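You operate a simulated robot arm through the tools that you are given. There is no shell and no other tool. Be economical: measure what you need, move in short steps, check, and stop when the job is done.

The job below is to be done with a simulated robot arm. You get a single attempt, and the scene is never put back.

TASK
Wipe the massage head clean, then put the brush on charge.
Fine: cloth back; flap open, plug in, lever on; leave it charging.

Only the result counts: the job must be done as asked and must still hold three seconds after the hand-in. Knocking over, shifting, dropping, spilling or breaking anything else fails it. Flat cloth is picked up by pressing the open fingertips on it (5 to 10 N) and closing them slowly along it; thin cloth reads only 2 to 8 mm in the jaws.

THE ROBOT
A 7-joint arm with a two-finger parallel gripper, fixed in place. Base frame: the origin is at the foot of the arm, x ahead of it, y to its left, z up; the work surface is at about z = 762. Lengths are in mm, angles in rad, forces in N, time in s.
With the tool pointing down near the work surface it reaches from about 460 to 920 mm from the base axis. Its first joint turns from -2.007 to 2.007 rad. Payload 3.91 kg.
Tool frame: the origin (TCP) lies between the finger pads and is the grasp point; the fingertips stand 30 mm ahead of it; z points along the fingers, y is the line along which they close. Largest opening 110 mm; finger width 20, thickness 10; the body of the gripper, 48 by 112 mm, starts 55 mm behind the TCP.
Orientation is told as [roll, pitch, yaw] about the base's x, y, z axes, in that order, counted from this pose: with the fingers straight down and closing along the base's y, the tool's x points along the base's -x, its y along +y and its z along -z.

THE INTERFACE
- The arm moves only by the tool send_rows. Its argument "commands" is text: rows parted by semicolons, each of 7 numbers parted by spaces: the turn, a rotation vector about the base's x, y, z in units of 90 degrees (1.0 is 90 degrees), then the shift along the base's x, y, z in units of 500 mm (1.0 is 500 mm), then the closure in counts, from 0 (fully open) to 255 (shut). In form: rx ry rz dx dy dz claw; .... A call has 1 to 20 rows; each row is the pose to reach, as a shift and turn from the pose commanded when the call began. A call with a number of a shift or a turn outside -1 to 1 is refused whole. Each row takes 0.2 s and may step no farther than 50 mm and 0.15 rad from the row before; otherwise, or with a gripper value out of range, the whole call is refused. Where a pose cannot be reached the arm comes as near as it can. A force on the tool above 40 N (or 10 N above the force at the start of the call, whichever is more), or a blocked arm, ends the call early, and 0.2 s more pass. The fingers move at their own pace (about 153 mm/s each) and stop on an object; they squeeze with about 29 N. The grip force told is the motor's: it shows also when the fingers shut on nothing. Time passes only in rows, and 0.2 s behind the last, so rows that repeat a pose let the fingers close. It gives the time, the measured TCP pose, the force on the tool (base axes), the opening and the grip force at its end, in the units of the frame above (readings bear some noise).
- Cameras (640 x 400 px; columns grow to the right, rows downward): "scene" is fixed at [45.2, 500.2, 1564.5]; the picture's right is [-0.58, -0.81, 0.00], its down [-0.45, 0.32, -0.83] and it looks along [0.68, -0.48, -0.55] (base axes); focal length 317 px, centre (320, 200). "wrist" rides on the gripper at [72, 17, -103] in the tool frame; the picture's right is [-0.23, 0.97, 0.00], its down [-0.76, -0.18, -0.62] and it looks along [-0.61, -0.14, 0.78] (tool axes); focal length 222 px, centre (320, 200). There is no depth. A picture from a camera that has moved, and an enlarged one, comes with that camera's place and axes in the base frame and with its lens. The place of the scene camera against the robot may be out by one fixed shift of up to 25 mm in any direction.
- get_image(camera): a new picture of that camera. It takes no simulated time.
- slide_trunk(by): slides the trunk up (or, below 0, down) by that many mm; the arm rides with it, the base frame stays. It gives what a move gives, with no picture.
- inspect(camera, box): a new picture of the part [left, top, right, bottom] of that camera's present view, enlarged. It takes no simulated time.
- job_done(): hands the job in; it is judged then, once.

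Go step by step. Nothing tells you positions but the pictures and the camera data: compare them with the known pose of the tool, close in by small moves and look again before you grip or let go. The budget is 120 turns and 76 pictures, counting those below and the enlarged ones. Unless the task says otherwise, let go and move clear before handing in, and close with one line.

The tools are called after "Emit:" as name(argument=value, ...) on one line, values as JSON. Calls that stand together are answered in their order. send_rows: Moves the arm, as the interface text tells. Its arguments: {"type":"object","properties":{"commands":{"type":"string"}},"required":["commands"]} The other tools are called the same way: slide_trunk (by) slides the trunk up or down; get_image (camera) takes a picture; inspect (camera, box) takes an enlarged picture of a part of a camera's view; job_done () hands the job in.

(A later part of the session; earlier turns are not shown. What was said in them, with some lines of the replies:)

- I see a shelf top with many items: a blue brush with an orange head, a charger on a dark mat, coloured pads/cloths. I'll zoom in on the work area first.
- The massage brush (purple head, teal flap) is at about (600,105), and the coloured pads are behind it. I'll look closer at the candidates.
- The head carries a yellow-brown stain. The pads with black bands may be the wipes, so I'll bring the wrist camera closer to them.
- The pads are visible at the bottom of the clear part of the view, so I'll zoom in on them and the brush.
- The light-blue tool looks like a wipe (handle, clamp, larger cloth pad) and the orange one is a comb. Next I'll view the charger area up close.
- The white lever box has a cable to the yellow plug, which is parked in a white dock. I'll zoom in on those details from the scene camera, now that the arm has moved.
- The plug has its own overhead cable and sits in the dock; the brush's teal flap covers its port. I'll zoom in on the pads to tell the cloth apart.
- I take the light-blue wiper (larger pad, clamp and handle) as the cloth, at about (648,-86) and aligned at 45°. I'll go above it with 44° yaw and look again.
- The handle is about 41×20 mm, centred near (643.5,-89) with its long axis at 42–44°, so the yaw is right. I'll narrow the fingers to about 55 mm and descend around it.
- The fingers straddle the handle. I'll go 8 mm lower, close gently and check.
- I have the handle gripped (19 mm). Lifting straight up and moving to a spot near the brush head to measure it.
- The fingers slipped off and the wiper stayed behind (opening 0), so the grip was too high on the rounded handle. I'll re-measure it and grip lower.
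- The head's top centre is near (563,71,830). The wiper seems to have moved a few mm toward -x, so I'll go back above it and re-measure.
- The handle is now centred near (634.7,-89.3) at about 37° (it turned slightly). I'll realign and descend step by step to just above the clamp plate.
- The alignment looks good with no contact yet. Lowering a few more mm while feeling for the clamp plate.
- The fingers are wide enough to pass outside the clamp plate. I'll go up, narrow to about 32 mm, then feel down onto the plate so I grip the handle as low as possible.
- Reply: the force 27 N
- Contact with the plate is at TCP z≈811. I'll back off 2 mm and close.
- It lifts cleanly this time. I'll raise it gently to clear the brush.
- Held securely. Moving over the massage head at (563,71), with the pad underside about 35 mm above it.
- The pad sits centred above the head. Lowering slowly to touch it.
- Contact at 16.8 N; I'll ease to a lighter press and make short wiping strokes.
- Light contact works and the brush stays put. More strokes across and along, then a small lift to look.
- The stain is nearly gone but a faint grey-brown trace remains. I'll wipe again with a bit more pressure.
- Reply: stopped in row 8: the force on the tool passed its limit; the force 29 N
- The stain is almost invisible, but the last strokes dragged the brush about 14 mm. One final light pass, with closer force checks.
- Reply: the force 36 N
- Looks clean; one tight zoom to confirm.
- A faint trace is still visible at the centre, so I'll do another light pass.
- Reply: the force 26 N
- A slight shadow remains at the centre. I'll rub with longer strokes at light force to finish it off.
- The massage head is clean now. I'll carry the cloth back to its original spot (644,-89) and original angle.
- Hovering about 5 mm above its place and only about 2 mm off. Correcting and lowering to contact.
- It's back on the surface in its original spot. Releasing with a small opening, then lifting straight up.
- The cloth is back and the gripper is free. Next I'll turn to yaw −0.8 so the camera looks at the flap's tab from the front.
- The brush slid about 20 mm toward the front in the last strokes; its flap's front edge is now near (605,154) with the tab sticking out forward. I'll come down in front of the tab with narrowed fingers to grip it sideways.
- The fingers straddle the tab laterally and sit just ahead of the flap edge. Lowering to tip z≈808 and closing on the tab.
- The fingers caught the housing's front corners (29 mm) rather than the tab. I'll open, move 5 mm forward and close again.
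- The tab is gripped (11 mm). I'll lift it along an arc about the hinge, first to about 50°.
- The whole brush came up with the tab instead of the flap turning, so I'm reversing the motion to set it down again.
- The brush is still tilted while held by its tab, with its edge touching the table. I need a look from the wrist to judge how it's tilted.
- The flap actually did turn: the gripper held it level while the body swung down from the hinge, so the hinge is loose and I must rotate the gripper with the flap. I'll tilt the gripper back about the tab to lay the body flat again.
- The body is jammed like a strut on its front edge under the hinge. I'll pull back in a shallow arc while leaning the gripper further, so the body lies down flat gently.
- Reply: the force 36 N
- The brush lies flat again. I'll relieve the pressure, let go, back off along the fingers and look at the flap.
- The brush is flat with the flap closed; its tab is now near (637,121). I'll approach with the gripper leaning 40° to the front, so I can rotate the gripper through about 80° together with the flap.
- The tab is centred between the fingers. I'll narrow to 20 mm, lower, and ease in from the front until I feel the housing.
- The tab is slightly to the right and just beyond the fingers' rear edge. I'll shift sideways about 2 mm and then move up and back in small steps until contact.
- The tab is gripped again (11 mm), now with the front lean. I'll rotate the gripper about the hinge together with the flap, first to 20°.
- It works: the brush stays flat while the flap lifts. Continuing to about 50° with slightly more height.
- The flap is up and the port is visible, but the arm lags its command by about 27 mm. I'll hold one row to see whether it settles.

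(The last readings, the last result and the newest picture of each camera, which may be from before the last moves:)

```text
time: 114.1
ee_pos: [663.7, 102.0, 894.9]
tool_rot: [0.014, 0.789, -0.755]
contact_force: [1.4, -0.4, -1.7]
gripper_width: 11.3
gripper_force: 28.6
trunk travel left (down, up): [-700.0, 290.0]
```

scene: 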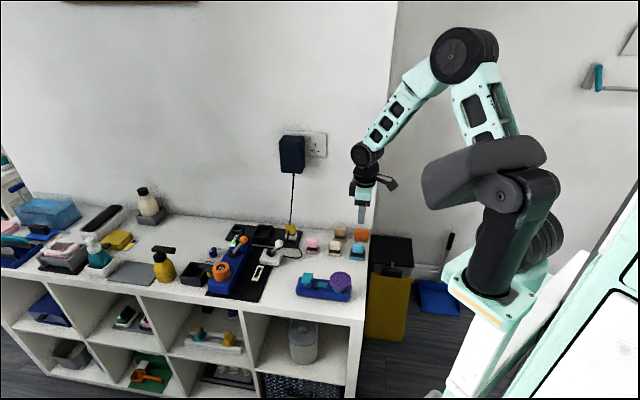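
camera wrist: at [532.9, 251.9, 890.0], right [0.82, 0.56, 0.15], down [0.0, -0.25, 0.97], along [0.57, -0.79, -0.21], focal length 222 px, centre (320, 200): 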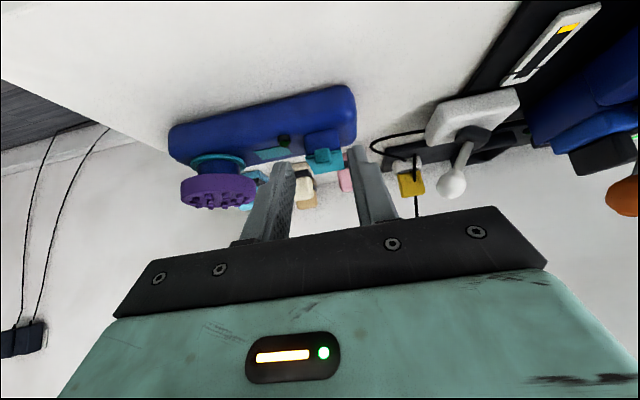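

The arm is at a joint limit at that lean. I'll reduce the lean a bit while nudging the flap past vertical.

Emit:
send_rows(commands="-0.057 -0.056 0 -0.026 0.034 0.022 255; -0.1146 -0.1117 0 -0.022 0.031 0.022 255; -0.1146 -0.1117 0 -0.016 0.025 0.02 255; -0.1146 -0.1117 0 -0.01 0.019 0.018 255; -0.1146 -0.1117 0 -0.01 0.019 0.018 255")

Emit:
inspect(camera="scene", box=[280, 235, 360, 300])

```text
time: 115.3
ee_pos: [673.5, 92.4, 894.5]
tool_rot: [0.0, 0.531, -0.799]
contact_force: [0.0, 0.1, -1.9]
gripper_width: 11.4
gripper_force: 29.0
trunk travel left (down, up): [-700.0, 290.0]
```

```text
6.15 times, centred on (320, 268) of scene
camera zoom: at [45.2, 500.2, 1564.5], right [-0.58, -0.81, 0.0], down [-0.45, 0.32, -0.83], along [0.68, -0.48, -0.55], focal length 1951 px, centre (320, -215)
```

zoom: 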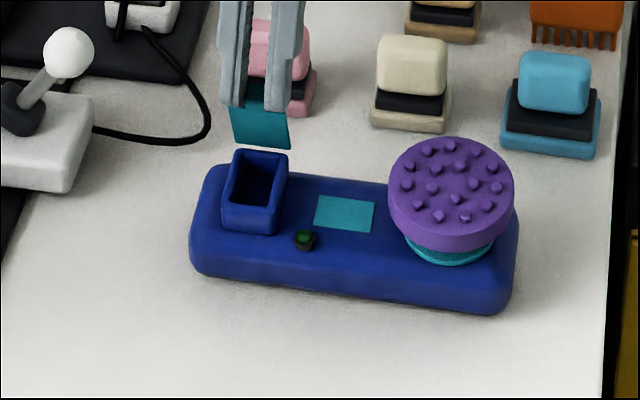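

The flap is hinged and standing open at its stop; the brush followed a little. I'll let go of the tab and back off upward along the fingers.

Emit:
send_rows(commands="0 0 0 0 0 0 225; 0 0 0 0 0 0 200; 0 0 0 0 0 0 180; 0 0 0 0.007 -0.007 0.018 180; 0 0 0 0.025 -0.026 0.06 180; 0 0 0 0.045 -0.047 0.12 180; 0 0 0 0.055 -0.057 0.18 180")

Emit:
inspect(camera="scene", box=[280, 235, 360, 300])

```text
time: 116.9
ee_pos: [691.1, 74.5, 980.4]
tool_rot: [-0.014, 0.546, -0.785]
contact_force: [-0.6, 0.2, 0.8]
gripper_width: 32.5
gripper_force: 0.1
trunk travel left (down, up): [-700.0, 290.0]
```

```text
6.15 times, centred on (320, 268) of scene
camera zoom: at [45.2, 500.2, 1564.5], right [-0.58, -0.81, 0.0], down [-0.45, 0.32, -0.83], along [0.68, -0.48, -0.55], focal length 1951 px, centre (320, -215)
```

zoom: 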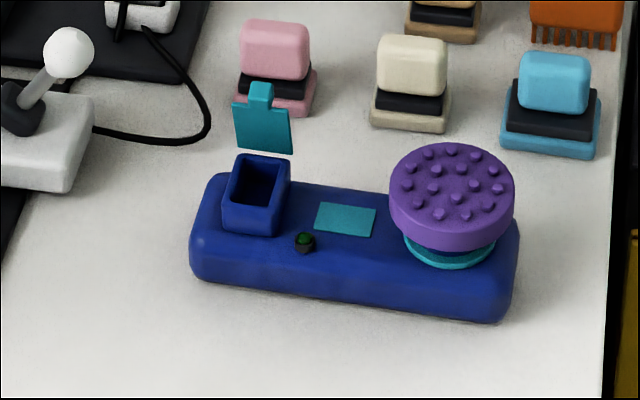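

The flap stays open on its own. The wrist camera should now look almost straight down on the port, so I'll check its shape and orientation.

Emit:
inspect(camera="wrist", box=[220, 60, 480, 222])

```text
2.46 times, centred on (350, 141) of wrist
camera zoom: at [697.6, 94.8, 1105.6], right [0.82, 0.56, -0.13], down [0.57, -0.81, 0.14], along [-0.03, -0.19, -0.98], focal length 547 px, centre (246, 345)
```

zoom: 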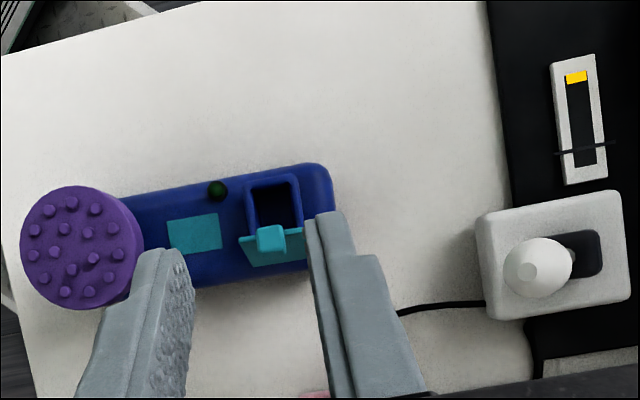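

The port is a rectangular well at about (661,106), and the lever leans toward the brush side. Now I'll go to the plug with a front lean, keeping the palm clear of its cable, and look at it.

Emit:
send_rows(commands="-0.06 -0.058 0 0.02 0 0.02 150; -0.12 -0.117 0 0.05 0.005 0.02 150; -0.18 -0.175 0 0.08 0.01 0.02 150; -0.24 -0.234 0 0.11 0.02 0.02 150; -0.3 -0.292 0 0.14 0.03 0.02 150; -0.36 -0.351 0 0.17 0.04 0 150; -0.42 -0.41 0 0.2 0.05 -0.03 150; -0.488 -0.475 0 0.23 0.054 -0.08 150; -0.488 -0.475 0 0.26 0.054 -0.14 150; -0.488 -0.475 0 0.26 0.054 -0.188 150; -0.488 -0.475 0 0.26 0.054 -0.188 150")

Emit:
get_image(camera="wrist")

```text
time: 119.3
ee_pos: [830.8, 88.8, 889.7]
tool_rot: [0.001, -0.538, -0.8]
contact_force: [-0.2, 0.4, 0.3]
gripper_width: 45.3
gripper_force: 0.0
trunk travel left (down, up): [-700.0, 290.0]
```

```text
6 pictures are left
camera wrist: at [762.5, 184.4, 942.0], right [0.83, 0.54, 0.12], down [0.11, -0.36, 0.93], along [0.54, -0.76, -0.36], focal length 222 px, centre (320, 200)
```

wrist: 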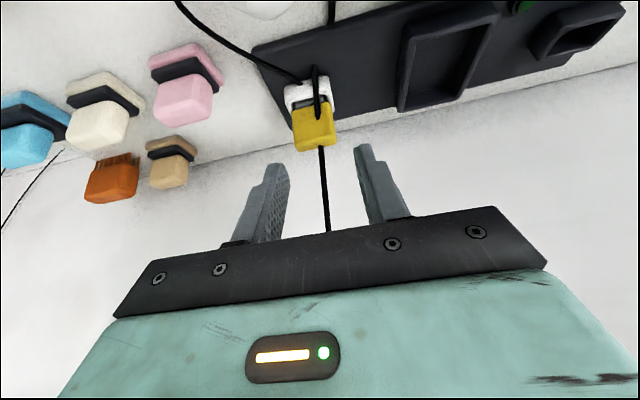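

The plug top is at about (861,56,830) and 36 mm wide, centred between the fingers. I'll slide down along the finger axis to straddle it and close.

Emit:
send_rows(commands="0 0 0 0.012 -0.013 -0.025 128; 0 0 0 0.027 -0.03 -0.055 128; 0 0 0 0.042 -0.047 -0.087 128; 0 0 0 0.053 -0.06 -0.11 128; 0 0 0 0.0595 -0.067 -0.124 128; 0 0 0 0.0595 -0.067 -0.124 128")

Emit:
send_rows(commands="0 0 0 0 0 0 150; 0 0 0 0 0 0 165; 0 0 0 0 0 0 180; 0 0 0 0 0 0 255; 0 0 0 0 0 0 255")

```text
time: 120.7
ee_pos: [861.5, 56.7, 828.2]
tool_rot: [0.0, -0.537, -0.798]
contact_force: [-0.6, 0.2, -0.5]
gripper_width: 54.7
gripper_force: 0.0
trunk travel left (down, up): [-700.0, 290.0]
```

```text
time: 121.9
ee_pos: [858.8, 53.4, 828.2]
tool_rot: [-0.007, -0.536, -0.799]
contact_force: [-25.9, -16.9, 3.2]
gripper_width: 35.1
gripper_force: 28.9
trunk travel left (down, up): [-700.0, 290.0]
```

Gripped (35 mm), but there's a 30 N sideways push because the plug sits a few mm off. I'll relax toward it before lifting.

Emit:
send_rows(commands="0 0 0 -0.004 -0.0027 0 255; 0 0 0 -0.0066 -0.0044 0 255; 0 0 0 -0.0066 -0.0044 0 255")

```text
time: 122.7
ee_pos: [859.2, 56.4, 829.0]
tool_rot: [0.004, -0.539, -0.797]
contact_force: [-3.0, -5.1, -0.1]
gripper_width: 34.8
gripper_force: 29.5
trunk travel left (down, up): [-700.0, 290.0]
```

Emit:
send_rows(commands="0 0 0 0 0 0.006 255; 0 0 0 0 0 0.016 255; 0 0 0 0 0 0.03 255; 0 0 0 0 0 0.05 255; 0 0 0 0 0 0.075 255; 0 0 0 0 0 0.1 255; 0 0 0 0 0 0.12 255; 0 0 0 0 0 0.13 255; 0 0 0 0 0 0.13 255")

Emit:
inspect(camera="scene", box=[260, 195, 345, 290])

```text
time: 124.7
ee_pos: [857.5, 55.2, 893.3]
tool_rot: [0.0, -0.538, -0.797]
contact_force: [-0.5, -0.3, -1.0]
gripper_width: 34.8
gripper_force: 29.1
trunk travel left (down, up): [-700.0, 290.0]
```

```text
4.21 times, centred on (302, 242) of scene
camera zoom: at [45.2, 500.2, 1564.5], right [-0.58, -0.81, 0.0], down [-0.45, 0.32, -0.83], along [0.68, -0.48, -0.55], focal length 1335 px, centre (394, 21)
```

zoom: 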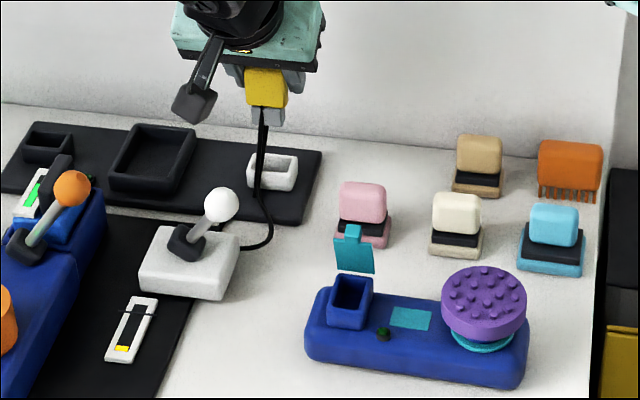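

The plug's connector (about 30×20) must turn 90° to fit the port, and with this grip a finger would then hit the open flap. I'll set it back in the dock and regrip it on its other faces.

Emit:
send_rows(commands="0 0 0 0 0 -0.02 255; 0 0 0 0 0 -0.05 255; 0 0 0 0 0 -0.08 255; 0 0 0 0 0 -0.1 255; 0 0 0 0 0 -0.112 255; 0 0 0 0 0 -0.12 255; 0 0 0 0 0 -0.126 255; 0 0 0 0 0 -0.128 255; 0 0 0 0 0 -0.128 255")

```text
time: 126.7
ee_pos: [858.0, 53.7, 828.8]
tool_rot: [0.0, -0.536, -0.797]
contact_force: [-0.8, -0.3, -0.6]
gripper_width: 35.1
gripper_force: 29.6
trunk travel left (down, up): [-700.0, 290.0]
```

Emit:
send_rows(commands="0 0 0 0 0 0 170; 0 0 0 0 0 0 140; 0 0 0 0 0 0 125; 0 0 0 -0.01 0.01 0.025 125; 0 0 0 -0.027 0.028 0.065 125; 0 0 0 -0.045 0.047 0.11 125; 0 0 0 -0.053 0.055 0.17 125; 0 0 0 -0.053 0.055 0.24 125")

Emit:
send_rows(commands="0 0 0.09 0 -0.01 0 125; 0 0 0.18 0 -0.02 0 125; 0 0 0.27 0 -0.03 0 125; 0 0 0.36 0 -0.04 0 125; 0 0 0.45 0 -0.05 0 125; 0 0 0.54 0 -0.06 0 125; 0 0 0.63 0 -0.07 0 125; 0 0 0.72 0 -0.08 0 125; 0 0 0.81 0 -0.09 0 125; 0 0 0.9 0 -0.1 0 125; 0 0 0.99 0 -0.108 0 125; 0 0 1.0 0 -0.108 -0.05 125; 0 0 1.0 0 -0.108 -0.1 125; 0 0 1.0 0 -0.108 -0.1 125")

Emit:
get_image(camera="wrist")

```text
time: 128.5
ee_pos: [831.8, 82.1, 949.7]
tool_rot: [-0.002, -0.537, -0.798]
contact_force: [0.4, 0.4, 0.0]
gripper_width: 56.1
gripper_force: 0.1
trunk travel left (down, up): [-700.0, 290.0]
```

```text
time: 130.2
ee_pos: [825.0, 54.3, 946.3]
tool_rot: [0.006, -0.527, 0.226]
contact_force: [-4.6, 6.1, -1.9]
gripper_width: 56.0
gripper_force: 0.0
trunk travel left (down, up): [-700.0, 290.0]
stopped in row 8: the force on the tool passed its limit (the readings are from after the stop); the commanded pose is now the measured one
```

```text
4 pictures are left
camera wrist: at [709.4, 45.0, 999.3], right [-0.03, 0.99, 0.12], down [0.38, -0.1, 0.92], along [0.93, 0.07, -0.37], focal length 222 px, centre (320, 200)
```

wrist: 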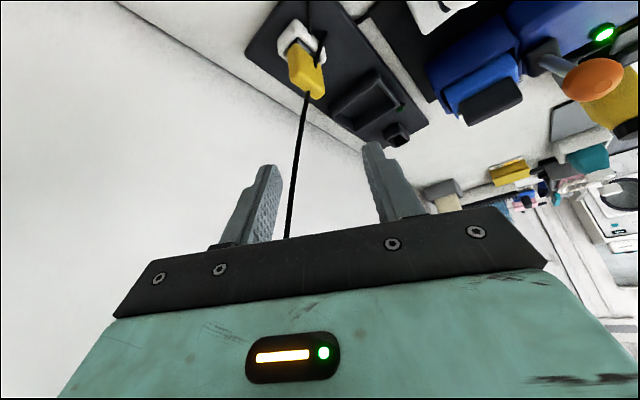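

The plug is still seated; the hand probably brushed the hanging cable while turning. I'll back away to the front first and finish the turn there, with more lean.

Emit:
send_rows(commands="0 0 0 -0.02 0.021 0.01 125; 0 0 0 -0.05 0.052 0.025 125; 0 0 0 -0.08 0.083 0.04 125; 0 0 0 -0.1 0.09 0.04 125")

Emit:
send_rows(commands="0 0 0.09 0 0 0 125; 0 0 0.18 0 0 0 125; 0 0 0.27 0 0 0 125; 0 0 0.346 0 0 0 125; 0 0 0.346 0 0 0 125")

Emit:
send_rows(commands="0.044 -0.0457 0 0 0 0 125; 0.0886 -0.0914 0 0 0 0 125; 0.0886 -0.0914 0 0 0 0 125")

```text
time: 131.2
ee_pos: [774.9, 95.6, 969.2]
tool_rot: [0.006, -0.529, 0.224]
contact_force: [-0.2, -1.0, -0.1]
gripper_width: 56.1
gripper_force: 0.0
trunk travel left (down, up): [-700.0, 290.0]
```

```text
time: 132.4
ee_pos: [776.0, 96.0, 968.3]
tool_rot: [0.006, -0.526, 0.77]
contact_force: [0.7, 0.0, -0.2]
gripper_width: 56.1
gripper_force: 0.1
trunk travel left (down, up): [-700.0, 290.0]
```

```text
time: 133.2
ee_pos: [774.8, 96.3, 967.2]
tool_rot: [0.007, -0.73, 0.767]
contact_force: [0.1, 0.6, -0.3]
gripper_width: 56.1
gripper_force: 0.0
trunk travel left (down, up): [-700.0, 290.0]
```

Emit:
send_rows(commands="0 0 0 0.005 -0.05 -0.01 125; 0 0 0 0.01 -0.1 -0.02 125; 0 0 0 0.03 -0.145 -0.05 125; 0 0 0 0.06 -0.152 -0.1 125; 0 0 0 0.086 -0.152 -0.14 125; 0 0 0 0.096 -0.152 -0.166 125; 0 0 0 0.096 -0.152 -0.166 125")

Emit:
get_image(camera="wrist")

```text
time: 134.0
ee_pos: [782.7, 42.1, 947.3]
tool_rot: [0.007, -0.731, 0.791]
contact_force: [-8.3, 7.8, 0.0]
gripper_width: 56.1
gripper_force: 0.0
trunk travel left (down, up): [-700.0, 290.0]
stopped in row 3: the force on the tool passed its limit (the readings are from after the stop); the commanded pose is now the measured one
```

```text
3 pictures are left
camera wrist: at [684.1, -33.2, 976.0], right [-0.58, 0.8, 0.16], down [0.24, -0.02, 0.97], along [0.78, 0.6, -0.18], focal length 222 px, centre (320, 200)
```

wrist: 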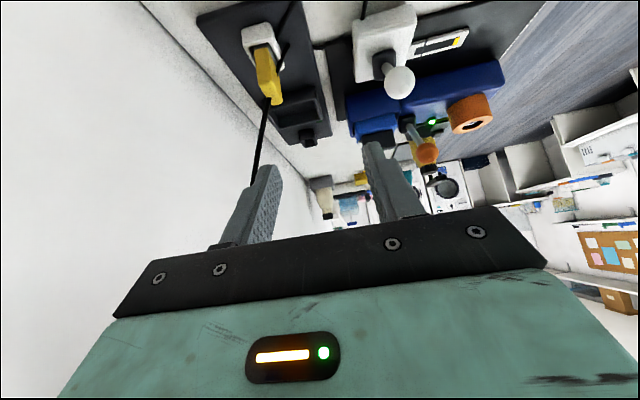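

Contact again with a push directed away from the wall, although the hand should be clear. I'll spend one picture on the scene view to see what is touching.

Emit:
inspect(camera="scene", box=[230, 90, 400, 250])

```text
2.50 times, centred on (315, 170) of scene
camera zoom: at [45.2, 500.2, 1564.5], right [-0.58, -0.81, 0.0], down [-0.45, 0.32, -0.83], along [0.68, -0.48, -0.55], focal length 792 px, centre (332, 275)
```

zoom: 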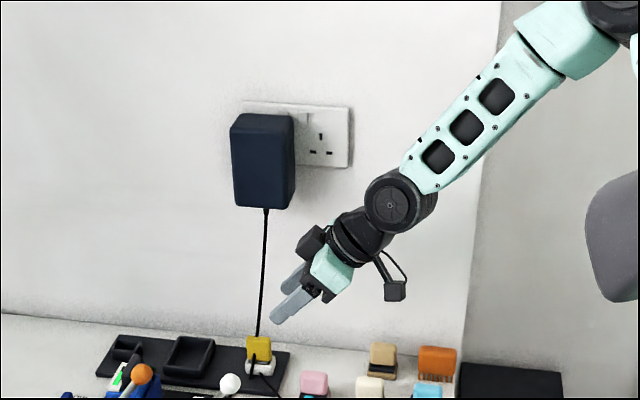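

The black box on the hand's rear is near the wall, so that grip direction won't work at the dock. New plan: push the flap further back so it can't obstruct, then carry the plug in the first grip and turn it at the brush. Retreating and turning first.

Emit:
send_rows(commands="0 0 0 -0.03 0.04 0.01 180; 0 0 0 -0.06 0.08 0.03 220; 0 0 0 -0.09 0.12 0.05 255")

Emit:
send_rows(commands="0 0 -0.09 -0.01 0.008 0 255; 0 0 -0.18 -0.02 0.016 0 255; 0 0 -0.27 -0.03 0.024 0 255; 0 0 -0.36 -0.04 0.032 0 255; 0 0 -0.45 -0.05 0.04 0 255; 0 0 -0.54 -0.06 0.048 0 255; 0 0 -0.63 -0.07 0.056 0 255; 0 0 -0.72 -0.08 0.064 0 255; 0 0 -0.81 -0.09 0.072 0 255; 0 0 -0.9 -0.1 0.08 0 255; 0 0 -1.0 -0.11 0.088 0 255; 0 0 -1.0 -0.11 0.088 0 255")

Emit:
send_rows(commands="0.045 0.045 0 0 0 0 255; 0.0895 0.0905 0 0 0 0 255; 0.0895 0.0905 0 0 0 0 255")

```text
time: 134.8
ee_pos: [739.5, 98.3, 972.8]
tool_rot: [0.007, -0.733, 0.784]
contact_force: [0.1, -0.5, 0.0]
gripper_width: 0.0
gripper_force: 28.7
trunk travel left (down, up): [-700.0, 290.0]
```

```text
refused: row 11 steps farther than a row can; nothing moved
```

```text
time: 135.6
ee_pos: [739.2, 99.9, 972.5]
tool_rot: [0.272, -0.714, 0.608]
contact_force: [-0.6, 0.3, 1.0]
gripper_width: 0.0
gripper_force: 29.4
trunk travel left (down, up): [-700.0, 290.0]
```

The turn was refused by a small step overrun and the lean was applied in the wrong frame; undoing the lean and redoing the turn properly.

Emit:
send_rows(commands="-0.045 -0.045 0 0 0 0 255; -0.0895 -0.0905 0 0 0 0 255; -0.0895 -0.0905 0 0 0 0 255")

Emit:
send_rows(commands="0 0 -0.09 -0.01 0.008 0 255; 0 0 -0.18 -0.02 0.016 0 255; 0 0 -0.27 -0.03 0.024 0 255; 0 0 -0.36 -0.04 0.032 0 255; 0 0 -0.45 -0.05 0.04 0 255; 0 0 -0.54 -0.06 0.048 0 255; 0 0 -0.63 -0.07 0.056 0 255; 0 0 -0.72 -0.08 0.064 0 255; 0 0 -0.81 -0.09 0.072 0 255; 0 0 -0.9 -0.1 0.08 0 255; 0 0 -0.99 -0.11 0.088 0 255; 0 0 -1.0 -0.11 0.088 0 255; 0 0 -1.0 -0.11 0.088 0 255")

```text
time: 136.4
ee_pos: [740.1, 98.4, 972.3]
tool_rot: [0.007, -0.733, 0.788]
contact_force: [-0.3, -0.8, 0.1]
gripper_width: 0.0
gripper_force: 29.0
trunk travel left (down, up): [-700.0, 290.0]
```

```text
time: 139.2
ee_pos: [682.9, 142.8, 972.8]
tool_rot: [0.005, -0.734, -0.785]
contact_force: [0.1, 0.4, -0.2]
gripper_width: 0.0
gripper_force: 29.3
trunk travel left (down, up): [-700.0, 290.0]
```

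Emit:
send_rows(commands="0 0 0 -0.05 -0.01 0 255; 0 0 0 -0.094 -0.02 -0.02 255; 0 0 0 -0.094 -0.02 -0.1 255; 0 0 0 -0.094 -0.02 -0.17 255; 0 0 0 -0.094 -0.02 -0.212 255; 0 0 0 -0.094 -0.02 -0.212 255")

Emit:
send_rows(commands="0 0 0 0.0083 -0.0086 0 255; 0 0 0 0.0166 -0.0173 0 255; 0 0 0 0.0248 -0.0259 0 255; 0 0 0 0.0331 -0.0346 0 255; 0 0 0 0.0414 -0.0432 0 255; 0 0 0 0.0497 -0.0518 0 255; 0 0 0 0.058 -0.0605 0 255; 0 0 0 0.0662 -0.0691 0 255; 0 0 0 0.0745 -0.0778 0 255; 0 0 0 0.0745 -0.0778 0 255")

```text
time: 140.6
ee_pos: [636.5, 133.4, 865.1]
tool_rot: [0.008, -0.731, -0.784]
contact_force: [-0.4, 0.2, 1.1]
gripper_width: 0.3
gripper_force: 28.3
trunk travel left (down, up): [-700.0, 290.0]
```

```text
time: 142.8
ee_pos: [672.7, 93.3, 866.1]
tool_rot: [0.007, -0.733, -0.785]
contact_force: [0.4, 0.2, -0.1]
gripper_width: 0.2
gripper_force: 29.1
trunk travel left (down, up): [-700.0, 290.0]
```

No resistance felt, so the flap should be pushed further back. Now going back to the plug with the first grip pose.

Emit:
send_rows(commands="0 0 0 -0.02 0.02 0.06 255; 0 0 0 -0.02 0.02 0.13 255; 0.03 0.03 -0.003 0.03 0.02 0.19 255; 0.06 0.06 -0.005 0.1 0.02 0.2 200; 0.0887 0.0887 -0.008 0.17 0.02 0.2 128; 0.0887 0.0887 -0.008 0.23 0.01 0.19 128; 0.0887 0.0887 -0.008 0.29 -0.005 0.14 128; 0.0887 0.0887 -0.008 0.314 -0.01 0.08 128; 0.0887 0.0887 -0.008 0.314 -0.01 0.047 128; 0.0887 0.0887 -0.008 0.314 -0.01 0.047 128")

```text
time: 145.0
ee_pos: [829.4, 90.2, 889.7]
tool_rot: [0.005, -0.537, -0.795]
contact_force: [0.0, -0.2, 0.1]
gripper_width: 54.7
gripper_force: 0.0
trunk travel left (down, up): [-700.0, 290.0]
```

Emit:
send_rows(commands="0 0 0 0.012 -0.014 -0.025 128; 0 0 0 0.027 -0.032 -0.055 128; 0 0 0 0.042 -0.05 -0.087 128; 0 0 0 0.053 -0.065 -0.11 128; 0 0 0 0.058 -0.071 -0.122 128; 0 0 0 0.058 -0.071 -0.122 128; 0 0 0 0.058 -0.071 -0.122 150; 0 0 0 0.058 -0.071 -0.122 165; 0 0 0 0.058 -0.071 -0.122 180; 0 0 0 0.058 -0.071 -0.122 255; 0 0 0 0.058 -0.071 -0.122 255")

```text
time: 147.4
ee_pos: [860.4, 53.2, 829.6]
tool_rot: [0.005, -0.535, -0.794]
contact_force: [-7.2, -4.3, 1.6]
gripper_width: 35.1
gripper_force: 29.3
trunk travel left (down, up): [-700.0, 290.0]
```

Gripped again at the same spot (35 mm). Lifting and carrying the plug toward the brush, then turning 90°.

Emit:
send_rows(commands="0 0 0 0 0 0.006 255; 0 0 0 0 0 0.016 255; 0 0 0 0 0 0.034 255; 0 0 0 0 0 0.06 255; 0 0 0 0 0 0.1 255; 0 0 0 0 0 0.14 255; 0 0 0 -0.01 0.01 0.18 255; 0 0 0 -0.04 0.03 0.21 255; 0 0 0 -0.08 0.055 0.23 255; 0 0 0 -0.13 0.09 0.23 255; 0 0 0 -0.18 0.12 0.23 255; 0 0 0 -0.23 0.15 0.23 255; 0 0 0 -0.27 0.17 0.23 255; 0 0 0 -0.28 0.175 0.23 255; 0 0 0 -0.28 0.175 0.23 255")

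Emit:
send_rows(commands="0 0 0.08 0 0 0 255; 0 0 0.16 -0.005 0 0 255; 0 0 0.24 -0.01 0 0 255; 0 0 0.32 -0.015 0 0 255; 0 0 0.4 -0.02 0 0 255; 0 0 0.48 -0.025 0 0 255; 0 0 0.56 -0.03 0 0 255; 0 0 0.64 -0.035 0 0 255; 0 0 0.72 -0.04 0 0 255; 0 0 0.8 -0.045 0 0 255; 0 0 0.88 -0.05 0 0 255; 0 0 0.95 -0.05 0 0 255; 0 0 1.0 -0.05 0 0 255; 0 0 1.0 -0.05 0 0 255")

```text
time: 150.6
ee_pos: [721.0, 139.7, 944.7]
tool_rot: [0.006, -0.536, -0.796]
contact_force: [-0.6, -0.7, -0.8]
gripper_width: 35.0
gripper_force: 29.3
trunk travel left (down, up): [-700.0, 290.0]
```

```text
time: 153.6
ee_pos: [694.6, 139.7, 944.5]
tool_rot: [0.005, -0.536, 0.776]
contact_force: [-0.1, -0.8, -0.4]
gripper_width: 35.1
gripper_force: 29.1
trunk travel left (down, up): [-700.0, 290.0]
```

Turned without trouble. Moving above the port for the alignment picture.

Emit:
send_rows(commands="0 0 -0.004 -0.02 -0.02 -0.01 255; 0 0 -0.008 -0.045 -0.045 -0.04 255; 0 0 -0.008 -0.065 -0.0654 -0.075 255; 0 0 -0.008 -0.065 -0.0654 -0.08 255; 0 0 -0.008 -0.065 -0.0654 -0.08 255")

Emit:
inspect(camera="wrist", box=[220, 20, 420, 170])

```text
time: 154.8
ee_pos: [664.5, 108.6, 905.0]
tool_rot: [0.006, -0.536, 0.764]
contact_force: [0.1, 0.9, 0.4]
gripper_width: 34.7
gripper_force: 28.8
trunk travel left (down, up): [-700.0, 290.0]
```

```text
2.67 times, centred on (320, 95) of wrist
camera zoom: at [568.9, 41.9, 956.7], right [-0.53, 0.84, 0.12], down [0.37, 0.1, 0.92], along [0.76, 0.54, -0.36], focal length 592 px, centre (320, 480)
```

zoom: 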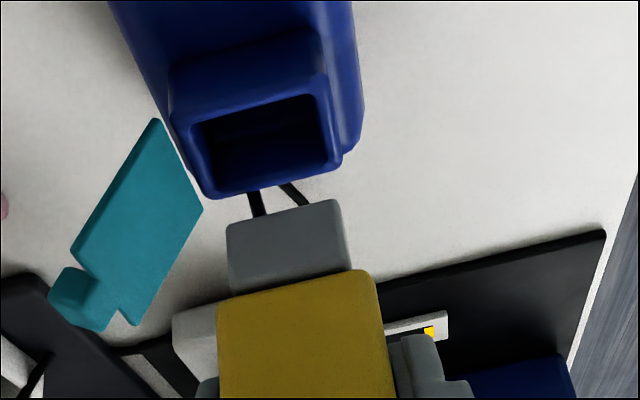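

Excellent view: the port is 33×20, the connector about 28×15 and parallel to it, and the flap is well back. I need to shift about (+4.6,−0.4), then descend about 57 mm.

Emit:
send_rows(commands="0 0 0 0.0092 -0.0008 -0.01 255; 0 0 0 0.0092 -0.0008 -0.03 255; 0 0 0 0.0092 -0.0008 -0.05 255; 0 0 0 0.0092 -0.0008 -0.064 255; 0 0 0 0.0092 -0.0008 -0.064 255")

Emit:
send_rows(commands="0 0 0 0 0 -0.006 255; 0 0 0 0 0 -0.012 255; 0 0 0 0 0 -0.012 255")

```text
time: 156.0
ee_pos: [666.2, 107.4, 871.7]
tool_rot: [0.004, -0.536, 0.762]
contact_force: [0.3, -0.1, -0.6]
gripper_width: 35.0
gripper_force: 29.0
trunk travel left (down, up): [-700.0, 290.0]
```

```text
time: 156.8
ee_pos: [667.7, 108.1, 864.1]
tool_rot: [0.004, -0.536, 0.763]
contact_force: [-0.6, 0.3, 0.4]
gripper_width: 35.1
gripper_force: 29.2
trunk travel left (down, up): [-700.0, 290.0]
```

No force below rim height, so the connector is entering the well. Continuing in small steps.

Emit:
send_rows(commands="0 0 0 0 0 -0.006 255; 0 0 0 0 0 -0.012 255; 0 0 0 0 0 -0.012 255")

Emit:
send_rows(commands="0 0 0 0 0 -0.005 255; 0 0 0 0 0 -0.01 255; 0 0 0 0 0 -0.01 255")

Emit:
send_rows(commands="0 0 0 0 0 -0.004 255; 0 0 0 0 0 -0.006 255; 0 0 0 0 0 -0.006 255")

```text
time: 157.6
ee_pos: [667.0, 108.4, 860.1]
tool_rot: [0.006, -0.534, 0.762]
contact_force: [0.3, -0.9, -0.6]
gripper_width: 35.2
gripper_force: 29.0
trunk travel left (down, up): [-700.0, 290.0]
```

```text
time: 158.4
ee_pos: [666.9, 108.4, 855.9]
tool_rot: [0.005, -0.537, 0.763]
contact_force: [0.9, -1.0, 0.7]
gripper_width: 35.1
gripper_force: 29.2
trunk travel left (down, up): [-700.0, 290.0]
```

```text
time: 159.2
ee_pos: [668.2, 109.3, 854.4]
tool_rot: [0.004, -0.542, 0.765]
contact_force: [-0.3, 1.5, 26.1]
gripper_width: 34.8
gripper_force: 28.8
trunk travel left (down, up): [-700.0, 290.0]
```

Firm contact at TCP z≈854, about 17 mm inside the well: the plug is seated. One slight extra press, then release and retreat along the fingers.

Emit:
send_rows(commands="0 0 0 0 0 -0.001 255; 0 0 0 0 0 -0.001 255; 0 0 0 0 0 0.003 255")

Emit:
send_rows(commands="0 0 0 0 0 0 160; 0 0 0 0 0 0 130; 0 0 0 0 0 0 120; 0 0 0 -0.006 -0.006 0.014 120; 0 0 0 -0.018 -0.017 0.042 120; 0 0 0 -0.032 -0.031 0.076 120; 0 0 0 -0.05 -0.048 0.12 120; 0 0 0 -0.05 -0.048 0.19 120; 0 0 0 -0.05 -0.048 0.24 120")

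```text
time: 160.0
ee_pos: [665.4, 107.4, 853.5]
tool_rot: [0.005, -0.534, 0.764]
contact_force: [3.1, 5.1, 12.9]
gripper_width: 35.3
gripper_force: 28.8
trunk travel left (down, up): [-700.0, 290.0]
```

```text
time: 162.0
ee_pos: [642.5, 82.7, 974.1]
tool_rot: [0.006, -0.535, 0.762]
contact_force: [0.7, 0.0, 0.3]
gripper_width: 58.3
gripper_force: 0.1
trunk travel left (down, up): [-700.0, 290.0]
```

The plug is released in the port. Next is the lever: the ball is near (778,152,845), so I'll come in behind it with closed fingers and push it over to the far side.

Emit:
send_rows(commands="0 0 0 0.05 0.02 0 255; 0 0 0 0.11 0.04 0 255; 0 0 0 0.17 0.06 -0.02 255; 0 0 0 0.199 0.0735 -0.07 255; 0 0 0 0.199 0.0735 -0.14 255; 0 0 0 0.199 0.0735 -0.2 255; 0 0 0 0.199 0.0735 -0.216 255; 0 0 0 0.199 0.0735 -0.216 255")

Emit:
send_rows(commands="0 0 0 0.0115 0.011 0 255; 0 0 0 0.023 0.022 0 255; 0 0 0 0.0345 0.033 0 255; 0 0 0 0.046 0.044 0 255; 0 0 0 0.0576 0.0552 0 255; 0 0 0 0.0576 0.0552 0 255")

```text
time: 163.8
ee_pos: [743.5, 122.1, 865.9]
tool_rot: [0.005, -0.536, 0.762]
contact_force: [-0.1, -0.2, 0.2]
gripper_width: 0.1
gripper_force: 29.0
trunk travel left (down, up): [-700.0, 290.0]
```

```text
time: 165.2
ee_pos: [770.2, 149.4, 863.5]
tool_rot: [0.004, -0.533, 0.763]
contact_force: [-0.6, -0.1, -0.3]
gripper_width: 0.0
gripper_force: 28.7
trunk travel left (down, up): [-700.0, 290.0]
```

Emit:
send_rows(commands="0 0 0 0.0115 0.011 0 255; 0 0 0 0.023 0.022 0 255; 0 0 0 0.0345 0.033 0 255; 0 0 0 0.0345 0.033 0 255")

Emit:
send_rows(commands="0 0 0 0.0072 0.0069 0 255; 0 0 0 0.0144 0.0138 0 255; 0 0 0 0.0216 0.0207 0 255; 0 0 0 0.0216 0.0207 0 255")

```text
time: 166.2
ee_pos: [787.3, 164.4, 866.4]
tool_rot: [0.006, -0.534, 0.765]
contact_force: [-2.1, -1.5, -2.3]
gripper_width: 0.1
gripper_force: 29.0
trunk travel left (down, up): [-700.0, 290.0]
```

```text
time: 167.0
ee_pos: [793.6, 169.7, 859.4]
tool_rot: [0.011, -0.514, 0.756]
contact_force: [-5.1, -4.2, -0.8]
gripper_width: 0.1
gripper_force: 29.1
trunk travel left (down, up): [-700.0, 290.0]
stopped in row 4: the force on the tool passed its limit (the readings are from after the stop); the commanded pose is now the measured one
```

The lever reached its far stop. Backing off and up, then using the last picture to check plug, lever and light.

Emit:
send_rows(commands="0 0 0 -0.02 -0.019 0 255; 0 0 0 -0.045 -0.043 0.02 255; 0 0 0 -0.055 -0.053 0.08 255; 0 0 0 -0.055 -0.053 0.15 255; 0 0 0 -0.055 -0.053 0.23 255; 0 0 0 -0.055 -0.053 0.32 255; 0 0 0 -0.055 -0.1 0.4 255; 0 0 0 -0.055 -0.16 0.46 255; 0 0 0 -0.055 -0.22 0.5 255; 0 0 0 -0.055 -0.22 0.5 255")

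Emit:
inspect(camera="scene", box=[240, 222, 370, 303])

```text
time: 169.2
ee_pos: [765.0, 60.7, 1109.8]
tool_rot: [0.009, -0.519, 0.76]
contact_force: [0.3, 0.6, 0.1]
gripper_width: 0.0
gripper_force: 28.9
trunk travel left (down, up): [-700.0, 290.0]
```

```text
4.92 times, centred on (305, 262) of scene
camera zoom: at [45.2, 500.2, 1564.5], right [-0.58, -0.81, 0.0], down [-0.45, 0.32, -0.83], along [0.68, -0.48, -0.55], focal length 1561 px, centre (394, -108)
```

zoom: 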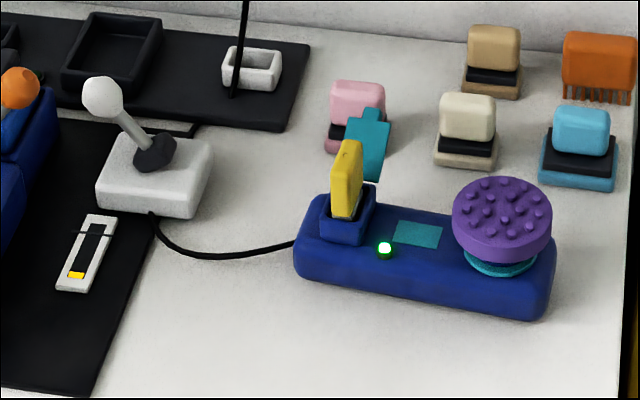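

The brush's light is glowing green, the plug is seated in the port, the lever is thrown and the cloth is back in its place. Handing in.

Emit:
job_done()

```text
The job is handed in.
```

The massage head is wiped clean, the cloth is back in its place, and the brush is plugged in with the lever on and its light green; the brush ended up about 35 mm from where it started.
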